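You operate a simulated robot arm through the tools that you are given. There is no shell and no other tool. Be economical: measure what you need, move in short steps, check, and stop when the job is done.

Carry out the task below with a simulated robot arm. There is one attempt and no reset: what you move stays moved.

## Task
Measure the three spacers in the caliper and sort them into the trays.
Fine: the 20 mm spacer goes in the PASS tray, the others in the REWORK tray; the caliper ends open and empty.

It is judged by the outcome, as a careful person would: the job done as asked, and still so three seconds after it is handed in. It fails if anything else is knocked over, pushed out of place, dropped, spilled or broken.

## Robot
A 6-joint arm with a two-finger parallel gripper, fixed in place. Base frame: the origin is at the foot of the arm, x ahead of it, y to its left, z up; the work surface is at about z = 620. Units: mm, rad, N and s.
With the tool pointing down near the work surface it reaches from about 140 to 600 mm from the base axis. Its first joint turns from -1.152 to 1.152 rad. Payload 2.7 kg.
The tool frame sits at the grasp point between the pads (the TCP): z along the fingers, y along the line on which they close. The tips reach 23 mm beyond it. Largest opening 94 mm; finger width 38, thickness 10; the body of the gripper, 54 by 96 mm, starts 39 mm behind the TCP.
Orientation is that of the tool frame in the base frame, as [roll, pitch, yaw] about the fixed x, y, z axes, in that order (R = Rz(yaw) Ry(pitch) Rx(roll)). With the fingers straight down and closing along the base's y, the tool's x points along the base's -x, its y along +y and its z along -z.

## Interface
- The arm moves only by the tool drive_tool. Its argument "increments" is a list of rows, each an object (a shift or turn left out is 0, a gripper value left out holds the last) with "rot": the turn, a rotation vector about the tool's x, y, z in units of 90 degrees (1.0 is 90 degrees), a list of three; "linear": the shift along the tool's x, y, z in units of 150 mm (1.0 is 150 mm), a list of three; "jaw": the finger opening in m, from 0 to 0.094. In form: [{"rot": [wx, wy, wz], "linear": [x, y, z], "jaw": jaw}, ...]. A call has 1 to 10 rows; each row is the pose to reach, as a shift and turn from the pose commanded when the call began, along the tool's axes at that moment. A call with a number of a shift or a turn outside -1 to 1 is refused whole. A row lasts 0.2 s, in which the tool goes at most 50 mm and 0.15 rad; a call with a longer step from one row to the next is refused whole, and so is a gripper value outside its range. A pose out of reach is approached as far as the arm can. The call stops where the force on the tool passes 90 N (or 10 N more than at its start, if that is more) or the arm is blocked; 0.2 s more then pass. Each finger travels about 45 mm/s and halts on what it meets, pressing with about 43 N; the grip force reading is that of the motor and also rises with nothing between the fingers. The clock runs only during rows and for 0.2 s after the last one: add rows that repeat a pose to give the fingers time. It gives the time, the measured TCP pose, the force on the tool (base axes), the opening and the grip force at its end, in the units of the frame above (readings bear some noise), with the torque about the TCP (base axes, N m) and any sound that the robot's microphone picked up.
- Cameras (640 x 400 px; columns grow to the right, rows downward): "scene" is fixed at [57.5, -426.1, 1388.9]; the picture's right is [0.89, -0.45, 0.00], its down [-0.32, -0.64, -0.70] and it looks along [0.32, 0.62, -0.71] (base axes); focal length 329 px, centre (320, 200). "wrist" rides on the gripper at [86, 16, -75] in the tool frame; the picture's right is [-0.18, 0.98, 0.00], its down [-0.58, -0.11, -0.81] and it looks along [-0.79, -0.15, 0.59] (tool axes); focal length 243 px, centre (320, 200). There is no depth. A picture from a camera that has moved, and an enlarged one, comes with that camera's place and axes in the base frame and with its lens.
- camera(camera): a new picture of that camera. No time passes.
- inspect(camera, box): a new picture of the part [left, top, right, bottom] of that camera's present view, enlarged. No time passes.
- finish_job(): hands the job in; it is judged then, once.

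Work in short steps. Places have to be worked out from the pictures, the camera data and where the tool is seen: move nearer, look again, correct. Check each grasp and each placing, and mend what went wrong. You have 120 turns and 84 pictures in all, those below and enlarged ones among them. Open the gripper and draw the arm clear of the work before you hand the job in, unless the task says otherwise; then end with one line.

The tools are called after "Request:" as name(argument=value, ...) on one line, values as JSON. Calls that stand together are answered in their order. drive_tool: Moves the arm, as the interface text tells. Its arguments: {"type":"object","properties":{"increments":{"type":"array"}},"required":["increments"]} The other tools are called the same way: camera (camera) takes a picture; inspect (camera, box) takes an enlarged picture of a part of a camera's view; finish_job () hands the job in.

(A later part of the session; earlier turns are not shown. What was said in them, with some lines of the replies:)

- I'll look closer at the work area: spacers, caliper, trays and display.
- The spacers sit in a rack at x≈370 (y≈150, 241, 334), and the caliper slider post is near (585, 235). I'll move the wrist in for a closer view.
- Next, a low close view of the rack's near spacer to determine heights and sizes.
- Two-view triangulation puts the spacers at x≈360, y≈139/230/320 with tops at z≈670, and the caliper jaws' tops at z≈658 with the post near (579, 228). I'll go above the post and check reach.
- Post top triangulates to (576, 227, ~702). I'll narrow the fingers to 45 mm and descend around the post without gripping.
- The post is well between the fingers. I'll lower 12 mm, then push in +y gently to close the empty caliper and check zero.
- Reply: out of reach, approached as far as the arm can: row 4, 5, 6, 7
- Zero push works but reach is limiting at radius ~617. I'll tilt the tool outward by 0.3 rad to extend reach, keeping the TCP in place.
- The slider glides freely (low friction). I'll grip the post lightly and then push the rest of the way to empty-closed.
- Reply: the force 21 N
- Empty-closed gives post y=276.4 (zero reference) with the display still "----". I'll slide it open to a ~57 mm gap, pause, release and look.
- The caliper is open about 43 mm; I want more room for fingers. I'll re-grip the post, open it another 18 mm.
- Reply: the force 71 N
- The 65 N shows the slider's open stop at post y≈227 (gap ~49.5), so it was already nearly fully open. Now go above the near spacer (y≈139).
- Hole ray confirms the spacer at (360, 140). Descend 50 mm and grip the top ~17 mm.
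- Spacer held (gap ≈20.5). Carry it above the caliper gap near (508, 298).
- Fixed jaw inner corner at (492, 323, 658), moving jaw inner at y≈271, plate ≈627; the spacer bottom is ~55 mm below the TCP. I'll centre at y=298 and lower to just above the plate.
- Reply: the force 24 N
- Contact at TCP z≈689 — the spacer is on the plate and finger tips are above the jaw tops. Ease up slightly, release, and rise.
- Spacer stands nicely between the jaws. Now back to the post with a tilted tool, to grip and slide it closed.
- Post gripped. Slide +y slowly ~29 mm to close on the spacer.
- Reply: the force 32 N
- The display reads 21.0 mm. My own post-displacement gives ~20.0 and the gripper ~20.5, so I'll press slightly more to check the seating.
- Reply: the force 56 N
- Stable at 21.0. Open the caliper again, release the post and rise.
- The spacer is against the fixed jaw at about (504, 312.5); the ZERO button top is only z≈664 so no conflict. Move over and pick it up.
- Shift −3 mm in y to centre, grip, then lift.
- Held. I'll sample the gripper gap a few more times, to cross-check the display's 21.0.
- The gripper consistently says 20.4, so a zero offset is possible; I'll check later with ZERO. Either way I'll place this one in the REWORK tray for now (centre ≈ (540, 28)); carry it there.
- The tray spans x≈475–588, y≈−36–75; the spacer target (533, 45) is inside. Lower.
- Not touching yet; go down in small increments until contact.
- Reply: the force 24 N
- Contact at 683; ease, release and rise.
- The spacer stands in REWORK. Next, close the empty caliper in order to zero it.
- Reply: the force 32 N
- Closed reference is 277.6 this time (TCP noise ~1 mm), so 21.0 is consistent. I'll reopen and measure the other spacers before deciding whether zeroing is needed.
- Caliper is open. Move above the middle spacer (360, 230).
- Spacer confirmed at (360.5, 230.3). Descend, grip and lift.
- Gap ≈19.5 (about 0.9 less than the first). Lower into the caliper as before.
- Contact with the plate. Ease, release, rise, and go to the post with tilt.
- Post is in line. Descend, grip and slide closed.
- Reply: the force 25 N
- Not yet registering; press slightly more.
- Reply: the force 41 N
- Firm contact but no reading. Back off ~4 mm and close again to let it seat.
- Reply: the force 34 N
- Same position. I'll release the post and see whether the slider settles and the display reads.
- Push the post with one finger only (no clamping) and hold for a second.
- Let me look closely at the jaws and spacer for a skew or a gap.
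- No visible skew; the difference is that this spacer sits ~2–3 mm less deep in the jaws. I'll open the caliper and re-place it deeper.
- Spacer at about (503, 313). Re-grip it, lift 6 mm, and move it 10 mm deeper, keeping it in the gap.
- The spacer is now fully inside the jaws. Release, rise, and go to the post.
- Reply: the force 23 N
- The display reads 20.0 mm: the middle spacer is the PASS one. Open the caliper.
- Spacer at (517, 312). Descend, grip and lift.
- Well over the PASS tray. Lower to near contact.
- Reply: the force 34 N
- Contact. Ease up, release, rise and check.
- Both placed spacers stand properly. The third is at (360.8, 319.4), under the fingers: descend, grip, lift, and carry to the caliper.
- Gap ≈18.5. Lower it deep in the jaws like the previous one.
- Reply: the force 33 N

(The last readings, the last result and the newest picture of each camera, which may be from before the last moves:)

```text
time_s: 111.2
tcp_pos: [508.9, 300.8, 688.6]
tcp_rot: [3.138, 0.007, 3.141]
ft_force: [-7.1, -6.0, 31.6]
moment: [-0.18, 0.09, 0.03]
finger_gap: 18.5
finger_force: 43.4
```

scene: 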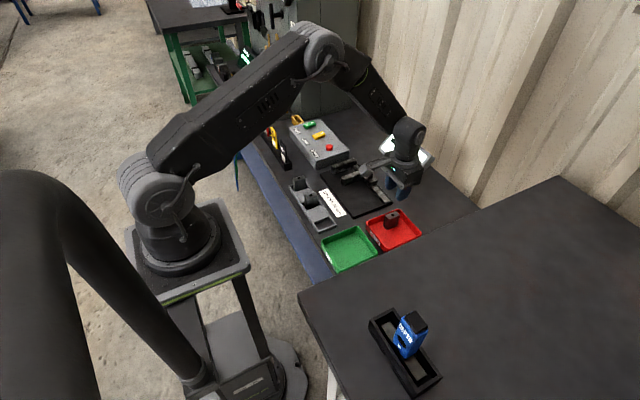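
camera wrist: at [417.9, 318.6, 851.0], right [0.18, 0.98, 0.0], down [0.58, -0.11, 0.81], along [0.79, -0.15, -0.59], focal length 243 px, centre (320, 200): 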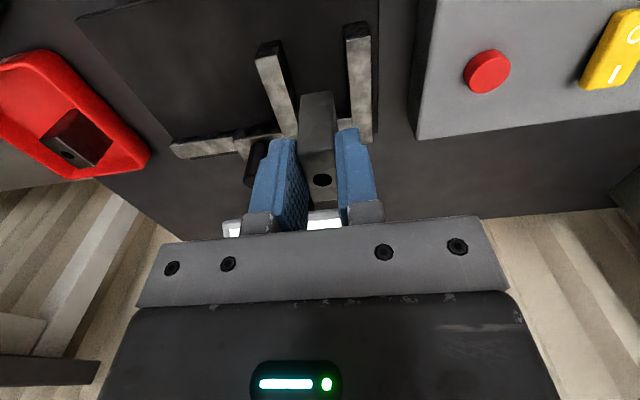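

Contact. Release, rise, go to the post and close.

Request:
drive_tool(increments=[{"linear": [0, 0, -0.013]}, {"linear": [0, 0, -0.013], "jaw": 0.026}, {"linear": [0, 0, -0.013], "jaw": 0.032}, {"linear": [0, 0, -0.013], "jaw": 0.032}, {"linear": [0, 0, -0.1]}, {"linear": [0, 0, -0.35]}, {"linear": [0, 0, -0.655]}, {"linear": [0, 0, -0.655]}])

Request:
drive_tool(increments=[{"linear": [-0.1, -0.12, 0], "rot": [0, -0.07, 0], "jaw": 0.045}, {"linear": [-0.2, -0.24, 0], "rot": [0, -0.14, 0]}, {"linear": [-0.3, -0.37, 0], "rot": [0, -0.2, 0]}, {"linear": [-0.335, -0.488, 0], "rot": [0, -0.2, 0]}, {"linear": [-0.335, -0.488, 0], "rot": [0, -0.2, 0]}])

Request:
camera(camera="wrist")

```text
time_s: 113.0
tcp_pos: [503.0, 299.8, 786.9]
tcp_rot: [-3.139, 0.0, 3.14]
ft_force: [0.8, -0.3, 1.2]
moment: [0.01, 0.0, 0.01]
finger_gap: 32.0
finger_force: 0.1
```

```text
time_s: 114.2
tcp_pos: [557.0, 224.8, 785.8]
tcp_rot: [-3.141, 0.315, -3.14]
ft_force: [-0.6, 0.1, -0.2]
moment: [0.0, 0.0, 0.0]
finger_gap: 45.2
finger_force: 0.0
```

```text
15 pictures are left
camera wrist: at [450.7, 242.4, 830.2], right [0.18, 0.98, 0.06], down [0.3, -0.11, 0.95], along [0.94, -0.15, -0.32], focal length 243 px, centre (320, 200)
```

wrist: 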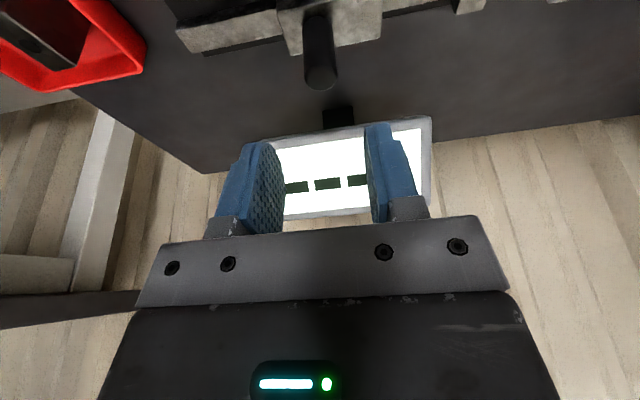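

Aligned with the post as before. Descend, grip, close.

Request:
drive_tool(increments=[{"linear": [0.08, 0.007, 0.25]}, {"linear": [0.14, 0.007, 0.43]}, {"linear": [0.19, 0.007, 0.58]}, {"linear": [0.19, 0.007, 0.58], "jaw": 0.02}, {"linear": [0.19, 0.007, 0.58], "jaw": 0.01}, {"linear": [0.19, 0.007, 0.58], "jaw": 0.01}])

Request:
drive_tool(increments=[{"linear": [0, 0.04, 0]}, {"linear": [0, 0.08, 0]}, {"linear": [0, 0.12, 0]}, {"linear": [0, 0.15, 0]}, {"linear": [0, 0.175, 0]}, {"linear": [0, 0.2, 0]}, {"linear": [0, 0.215, 0]}, {"linear": [0, 0.227, 0]}, {"linear": [0, 0.227, 0]}])

Request:
inspect(camera="scene", box=[300, 120, 440, 210])

```text
time_s: 115.6
tcp_pos: [555.4, 227.0, 693.5]
tcp_rot: [-3.141, 0.315, -3.141]
ft_force: [2.4, -0.6, -3.9]
moment: [-0.35, -0.74, 0.07]
finger_gap: 21.9
finger_force: 45.5
```

```text
time_s: 117.6
tcp_pos: [555.7, 258.4, 692.9]
tcp_rot: [-3.136, 0.307, 3.137]
ft_force: [-28.3, -26.0, 17.3]
moment: [0.54, -0.7, -0.88]
finger_gap: 21.7
finger_force: 45.0
```

```text
4.44 times, centred on (370, 165) of scene
camera zoom: at [56.6, -426.8, 1388.8], right [0.89, -0.45, 0.0], down [-0.32, -0.64, -0.7], along [0.32, 0.62, -0.71], focal length 1460 px, centre (98, 356)
```

zoom: 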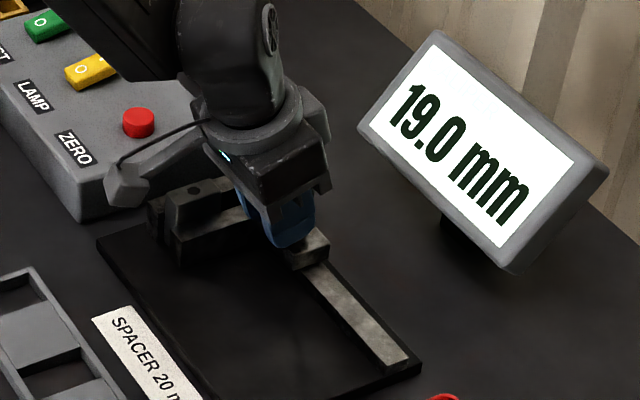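

19.0 mm → REWORK. Open the caliper and move over the spacer.

Request:
drive_tool(increments=[{"linear": [0, -0.02, 0]}, {"linear": [0, -0.06, 0]}, {"linear": [0, -0.11, 0]}, {"linear": [0, -0.16, 0]}, {"linear": [0, -0.205, 0]}, {"linear": [0, -0.225, 0]}, {"linear": [0, -0.225, 0]}, {"linear": [0, -0.225, 0], "jaw": 0.03}, {"linear": [0, -0.225, 0], "jaw": 0.045}, {"linear": [0, -0.225, 0], "jaw": 0.045}])

Request:
drive_tool(increments=[{"linear": [0, 0, -0.15]}, {"linear": [0, 0, -0.4], "rot": [0, 0.08, 0]}, {"linear": [0, 0, -0.6], "rot": [0, 0.16, 0]}, {"linear": [0.1, 0, -0.65], "rot": [0, 0.2, 0]}, {"linear": [0.1, 0, -0.65], "rot": [0, 0.2, 0]}])

Request:
drive_tool(increments=[{"linear": [0.02, 0.3, 0], "jaw": 0.036}, {"linear": [0.04, 0.57, 0]}, {"linear": [0.04, 0.57, 0.25]}, {"linear": [0.04, 0.57, 0.43]}, {"linear": [0.04, 0.57, 0.43]}])

Request:
camera(camera="wrist")

```text
time_s: 119.8
tcp_pos: [556.2, 228.7, 693.1]
tcp_rot: [3.141, 0.313, -3.141]
ft_force: [-0.1, 0.2, -0.1]
moment: [0.01, -0.03, 0.02]
finger_gap: 44.8
finger_force: 0.0
```

```text
time_s: 121.0
tcp_pos: [511.5, 229.3, 781.2]
tcp_rot: [-3.141, -0.001, -3.142]
ft_force: [0.1, -1.0, 0.4]
moment: [-0.01, 0.01, -0.01]
finger_gap: 45.0
finger_force: 0.1
```

```text
time_s: 122.2
tcp_pos: [505.1, 313.6, 716.7]
tcp_rot: [3.141, 0.0, 3.141]
ft_force: [0.1, -0.4, 0.9]
moment: [0.0, 0.03, 0.03]
finger_gap: 35.9
finger_force: 0.0
```

```text
13 pictures are left
camera wrist: at [419.6, 330.7, 792.1], right [0.18, 0.98, 0.0], down [0.58, -0.11, 0.81], along [0.79, -0.15, -0.59], focal length 243 px, centre (320, 200)
```

wrist: 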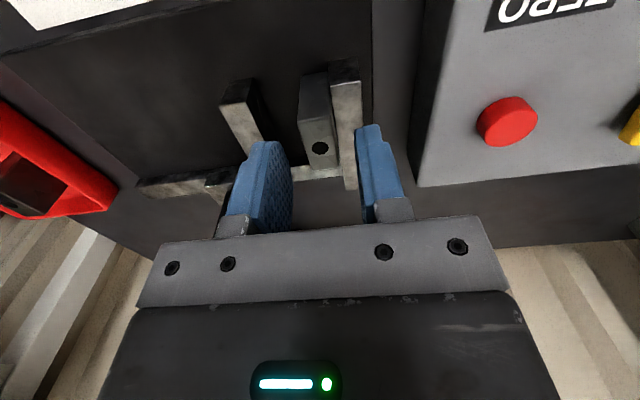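

Grip, lift and carry it to the REWORK tray, at y≈−8 beside the first one.

Request:
drive_tool(increments=[{"linear": [0, -0.01, 0.1]}, {"linear": [0, -0.01, 0.173]}, {"linear": [0, -0.01, 0.173], "jaw": 0.02}, {"linear": [0, -0.01, 0.173], "jaw": 0.01}, {"linear": [0, -0.01, 0.173], "jaw": 0.01}, {"linear": [0, -0.01, 0.1]}, {"linear": [0, -0.01, -0.2]}, {"linear": [0, -0.01, -0.52]}, {"linear": [0, -0.01, -0.52]}])

Request:
drive_tool(increments=[{"linear": [0, -0.3, 0]}, {"linear": [0, -0.6, 0]}, {"linear": [-0.06, -0.9, 0]}, {"linear": [-0.1, -1.0, 0]}])

Request:
drive_tool(increments=[{"linear": [0, -0.3, 0]}, {"linear": [0, -0.6, 0]}, {"linear": [0, -0.9, 0]}, {"linear": [0, -1.0, 0]}])

Request:
drive_tool(increments=[{"linear": [0, -0.13, 0]}, {"linear": [0, -0.13, 0]}])

Request:
camera(camera="wrist")

```text
time_s: 124.2
tcp_pos: [503.7, 312.8, 796.3]
tcp_rot: [-3.142, 0.001, -3.141]
ft_force: [0.3, -0.9, -3.1]
moment: [-0.03, 0.07, 0.0]
finger_gap: 18.4
finger_force: 43.1
```

```text
time_s: 125.2
tcp_pos: [521.2, 161.1, 794.3]
tcp_rot: [3.141, 0.0, 3.14]
ft_force: [-0.1, -0.8, -3.2]
moment: [-0.01, 0.04, 0.0]
finger_gap: 18.4
finger_force: 42.9
```

```text
time_s: 126.2
tcp_pos: [521.0, 11.1, 795.7]
tcp_rot: [-3.141, -0.001, 3.141]
ft_force: [0.2, 0.4, -2.6]
moment: [0.0, 0.03, 0.0]
finger_gap: 18.6
finger_force: 42.6
```

```text
time_s: 126.8
tcp_pos: [520.2, -8.1, 794.4]
tcp_rot: [3.141, -0.002, 3.14]
ft_force: [0.3, -0.5, -3.1]
moment: [-0.03, 0.0, 0.01]
finger_gap: 18.2
finger_force: 43.1
```

```text
12 pictures are left
camera wrist: at [434.0, 8.3, 870.6], right [0.18, 0.98, 0.0], down [0.58, -0.11, 0.81], along [0.79, -0.15, -0.59], focal length 243 px, centre (320, 200)
```

wrist: 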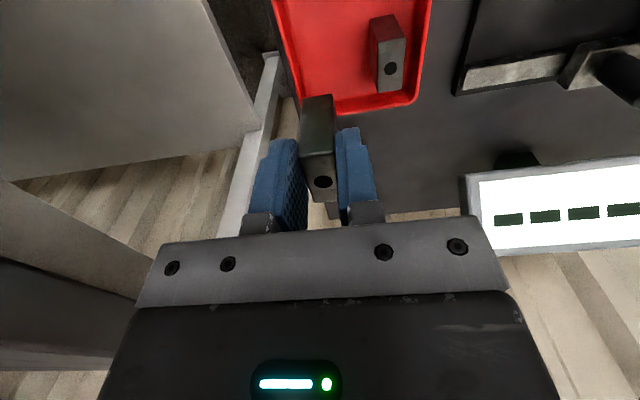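

Tray clear at that spot; the adjacent raised table edge (y≈−67, z≈690) leaves room. Shift +4 mm in y and lower.

Request:
drive_tool(increments=[{"linear": [0, 0.027, 0.25]}, {"linear": [0, 0.027, 0.5]}, {"linear": [0, 0.027, 0.66]}, {"linear": [0, 0.027, 0.71]}, {"linear": [0, 0.027, 0.725]}, {"linear": [0, 0.027, 0.725]}])

Request:
inspect(camera="scene", box=[340, 160, 460, 250])

```text
time_s: 128.2
tcp_pos: [521.7, -3.2, 686.0]
tcp_rot: [-3.14, -0.001, 3.141]
ft_force: [-0.4, -0.8, -3.4]
moment: [0.0, 0.04, -0.03]
finger_gap: 18.5
finger_force: 42.9
```

```text
4.44 times, centred on (400, 205) of scene
camera zoom: at [57.5, -426.1, 1388.9], right [0.89, -0.45, 0.0], down [-0.32, -0.64, -0.7], along [0.32, 0.62, -0.71], focal length 1460 px, centre (-36, 178)
```

zoom: 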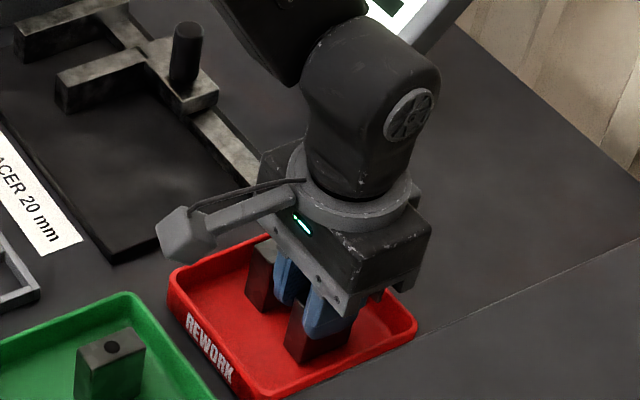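

Request:
drive_tool(increments=[{"linear": [0, 0, 0.012]}, {"linear": [0, 0, 0.02]}, {"linear": [0, 0, 0.026]}, {"linear": [0, 0, 0.026]}])

```text
time_s: 129.2
tcp_pos: [521.5, -2.4, 683.3]
tcp_rot: [3.141, 0.001, -3.141]
ft_force: [-3.9, 0.6, 9.7]
moment: [0.01, 0.16, 0.02]
finger_gap: 18.4
finger_force: 42.8
```

Contact. Release, rise, and withdraw clear.

Request:
drive_tool(increments=[{"linear": [0, 0, -0.004]}, {"linear": [0, 0, -0.004], "jaw": 0.024}, {"linear": [0, 0, -0.004], "jaw": 0.028}, {"linear": [0, 0, -0.004], "jaw": 0.03}, {"linear": [0, 0, -0.1]}, {"linear": [0, 0, -0.4]}, {"linear": [0, 0, -0.7]}, {"linear": [0, 0, -1.0]}, {"linear": [0, 0, -1.0]}])

Request:
drive_tool(increments=[{"linear": [0.3, 0.1, -0.1], "jaw": 0.06}, {"linear": [0.6, 0.2, -0.2], "jaw": 0.08}, {"linear": [0.7, 0.3, -0.3]}, {"linear": [0.7, 0.3, -0.3]}])

Request:
inspect(camera="scene", box=[280, 120, 450, 280])

Request:
camera(camera="wrist")

```text
time_s: 131.2
tcp_pos: [520.9, -2.5, 833.3]
tcp_rot: [-3.141, -0.003, -3.141]
ft_force: [0.2, -0.2, 0.3]
moment: [0.02, -0.02, 0.0]
finger_gap: 29.9
finger_force: 0.0
```

```text
time_s: 132.2
tcp_pos: [415.3, 42.7, 876.9]
tcp_rot: [-3.141, 0.002, -3.14]
ft_force: [0.4, 0.2, -0.7]
moment: [0.0, -0.03, 0.01]
finger_gap: 80.2
finger_force: 0.1
```

```text
2.50 times, centred on (365, 200) of scene
camera zoom: at [57.4, -426.1, 1388.9], right [0.89, -0.45, 0.0], down [-0.32, -0.64, -0.7], along [0.32, 0.62, -0.71], focal length 822 px, centre (208, 200)
```

zoom: 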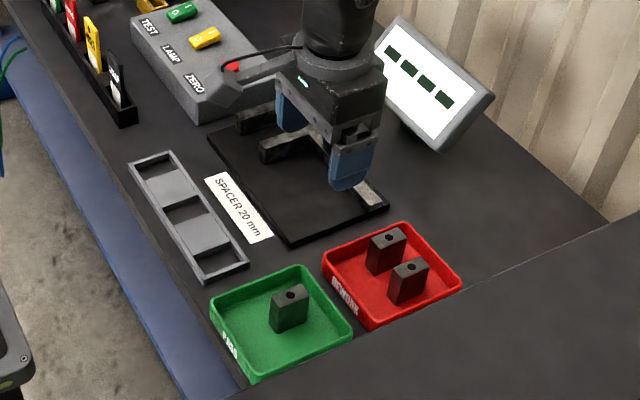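

```text
9 pictures are left
camera wrist: at [329.9, 59.3, 952.4], right [0.18, 0.98, 0.0], down [0.58, -0.11, 0.81], along [0.79, -0.15, -0.59], focal length 243 px, centre (320, 200)
```

wrist: 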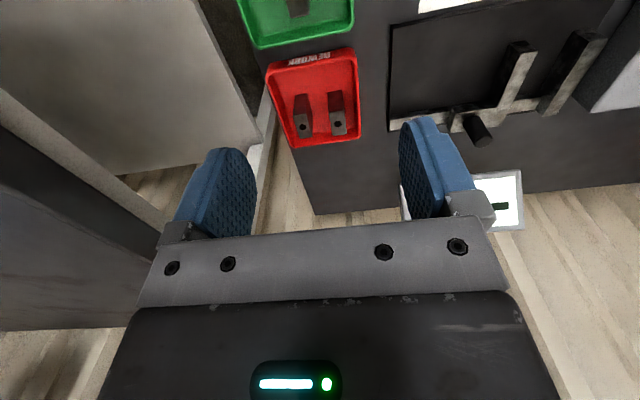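

All three spacers stand in their trays, the caliper is open and empty, and the gripper is open and clear. I'm handing the job in.

Request:
finish_job()

```text
The job is handed in.
```

I measured all three spacers in the caliper: the 20.0 mm one is in the PASS tray, the 21.0 mm and 19.0 mm ones are in the REWORK tray, and the caliper is open and empty.
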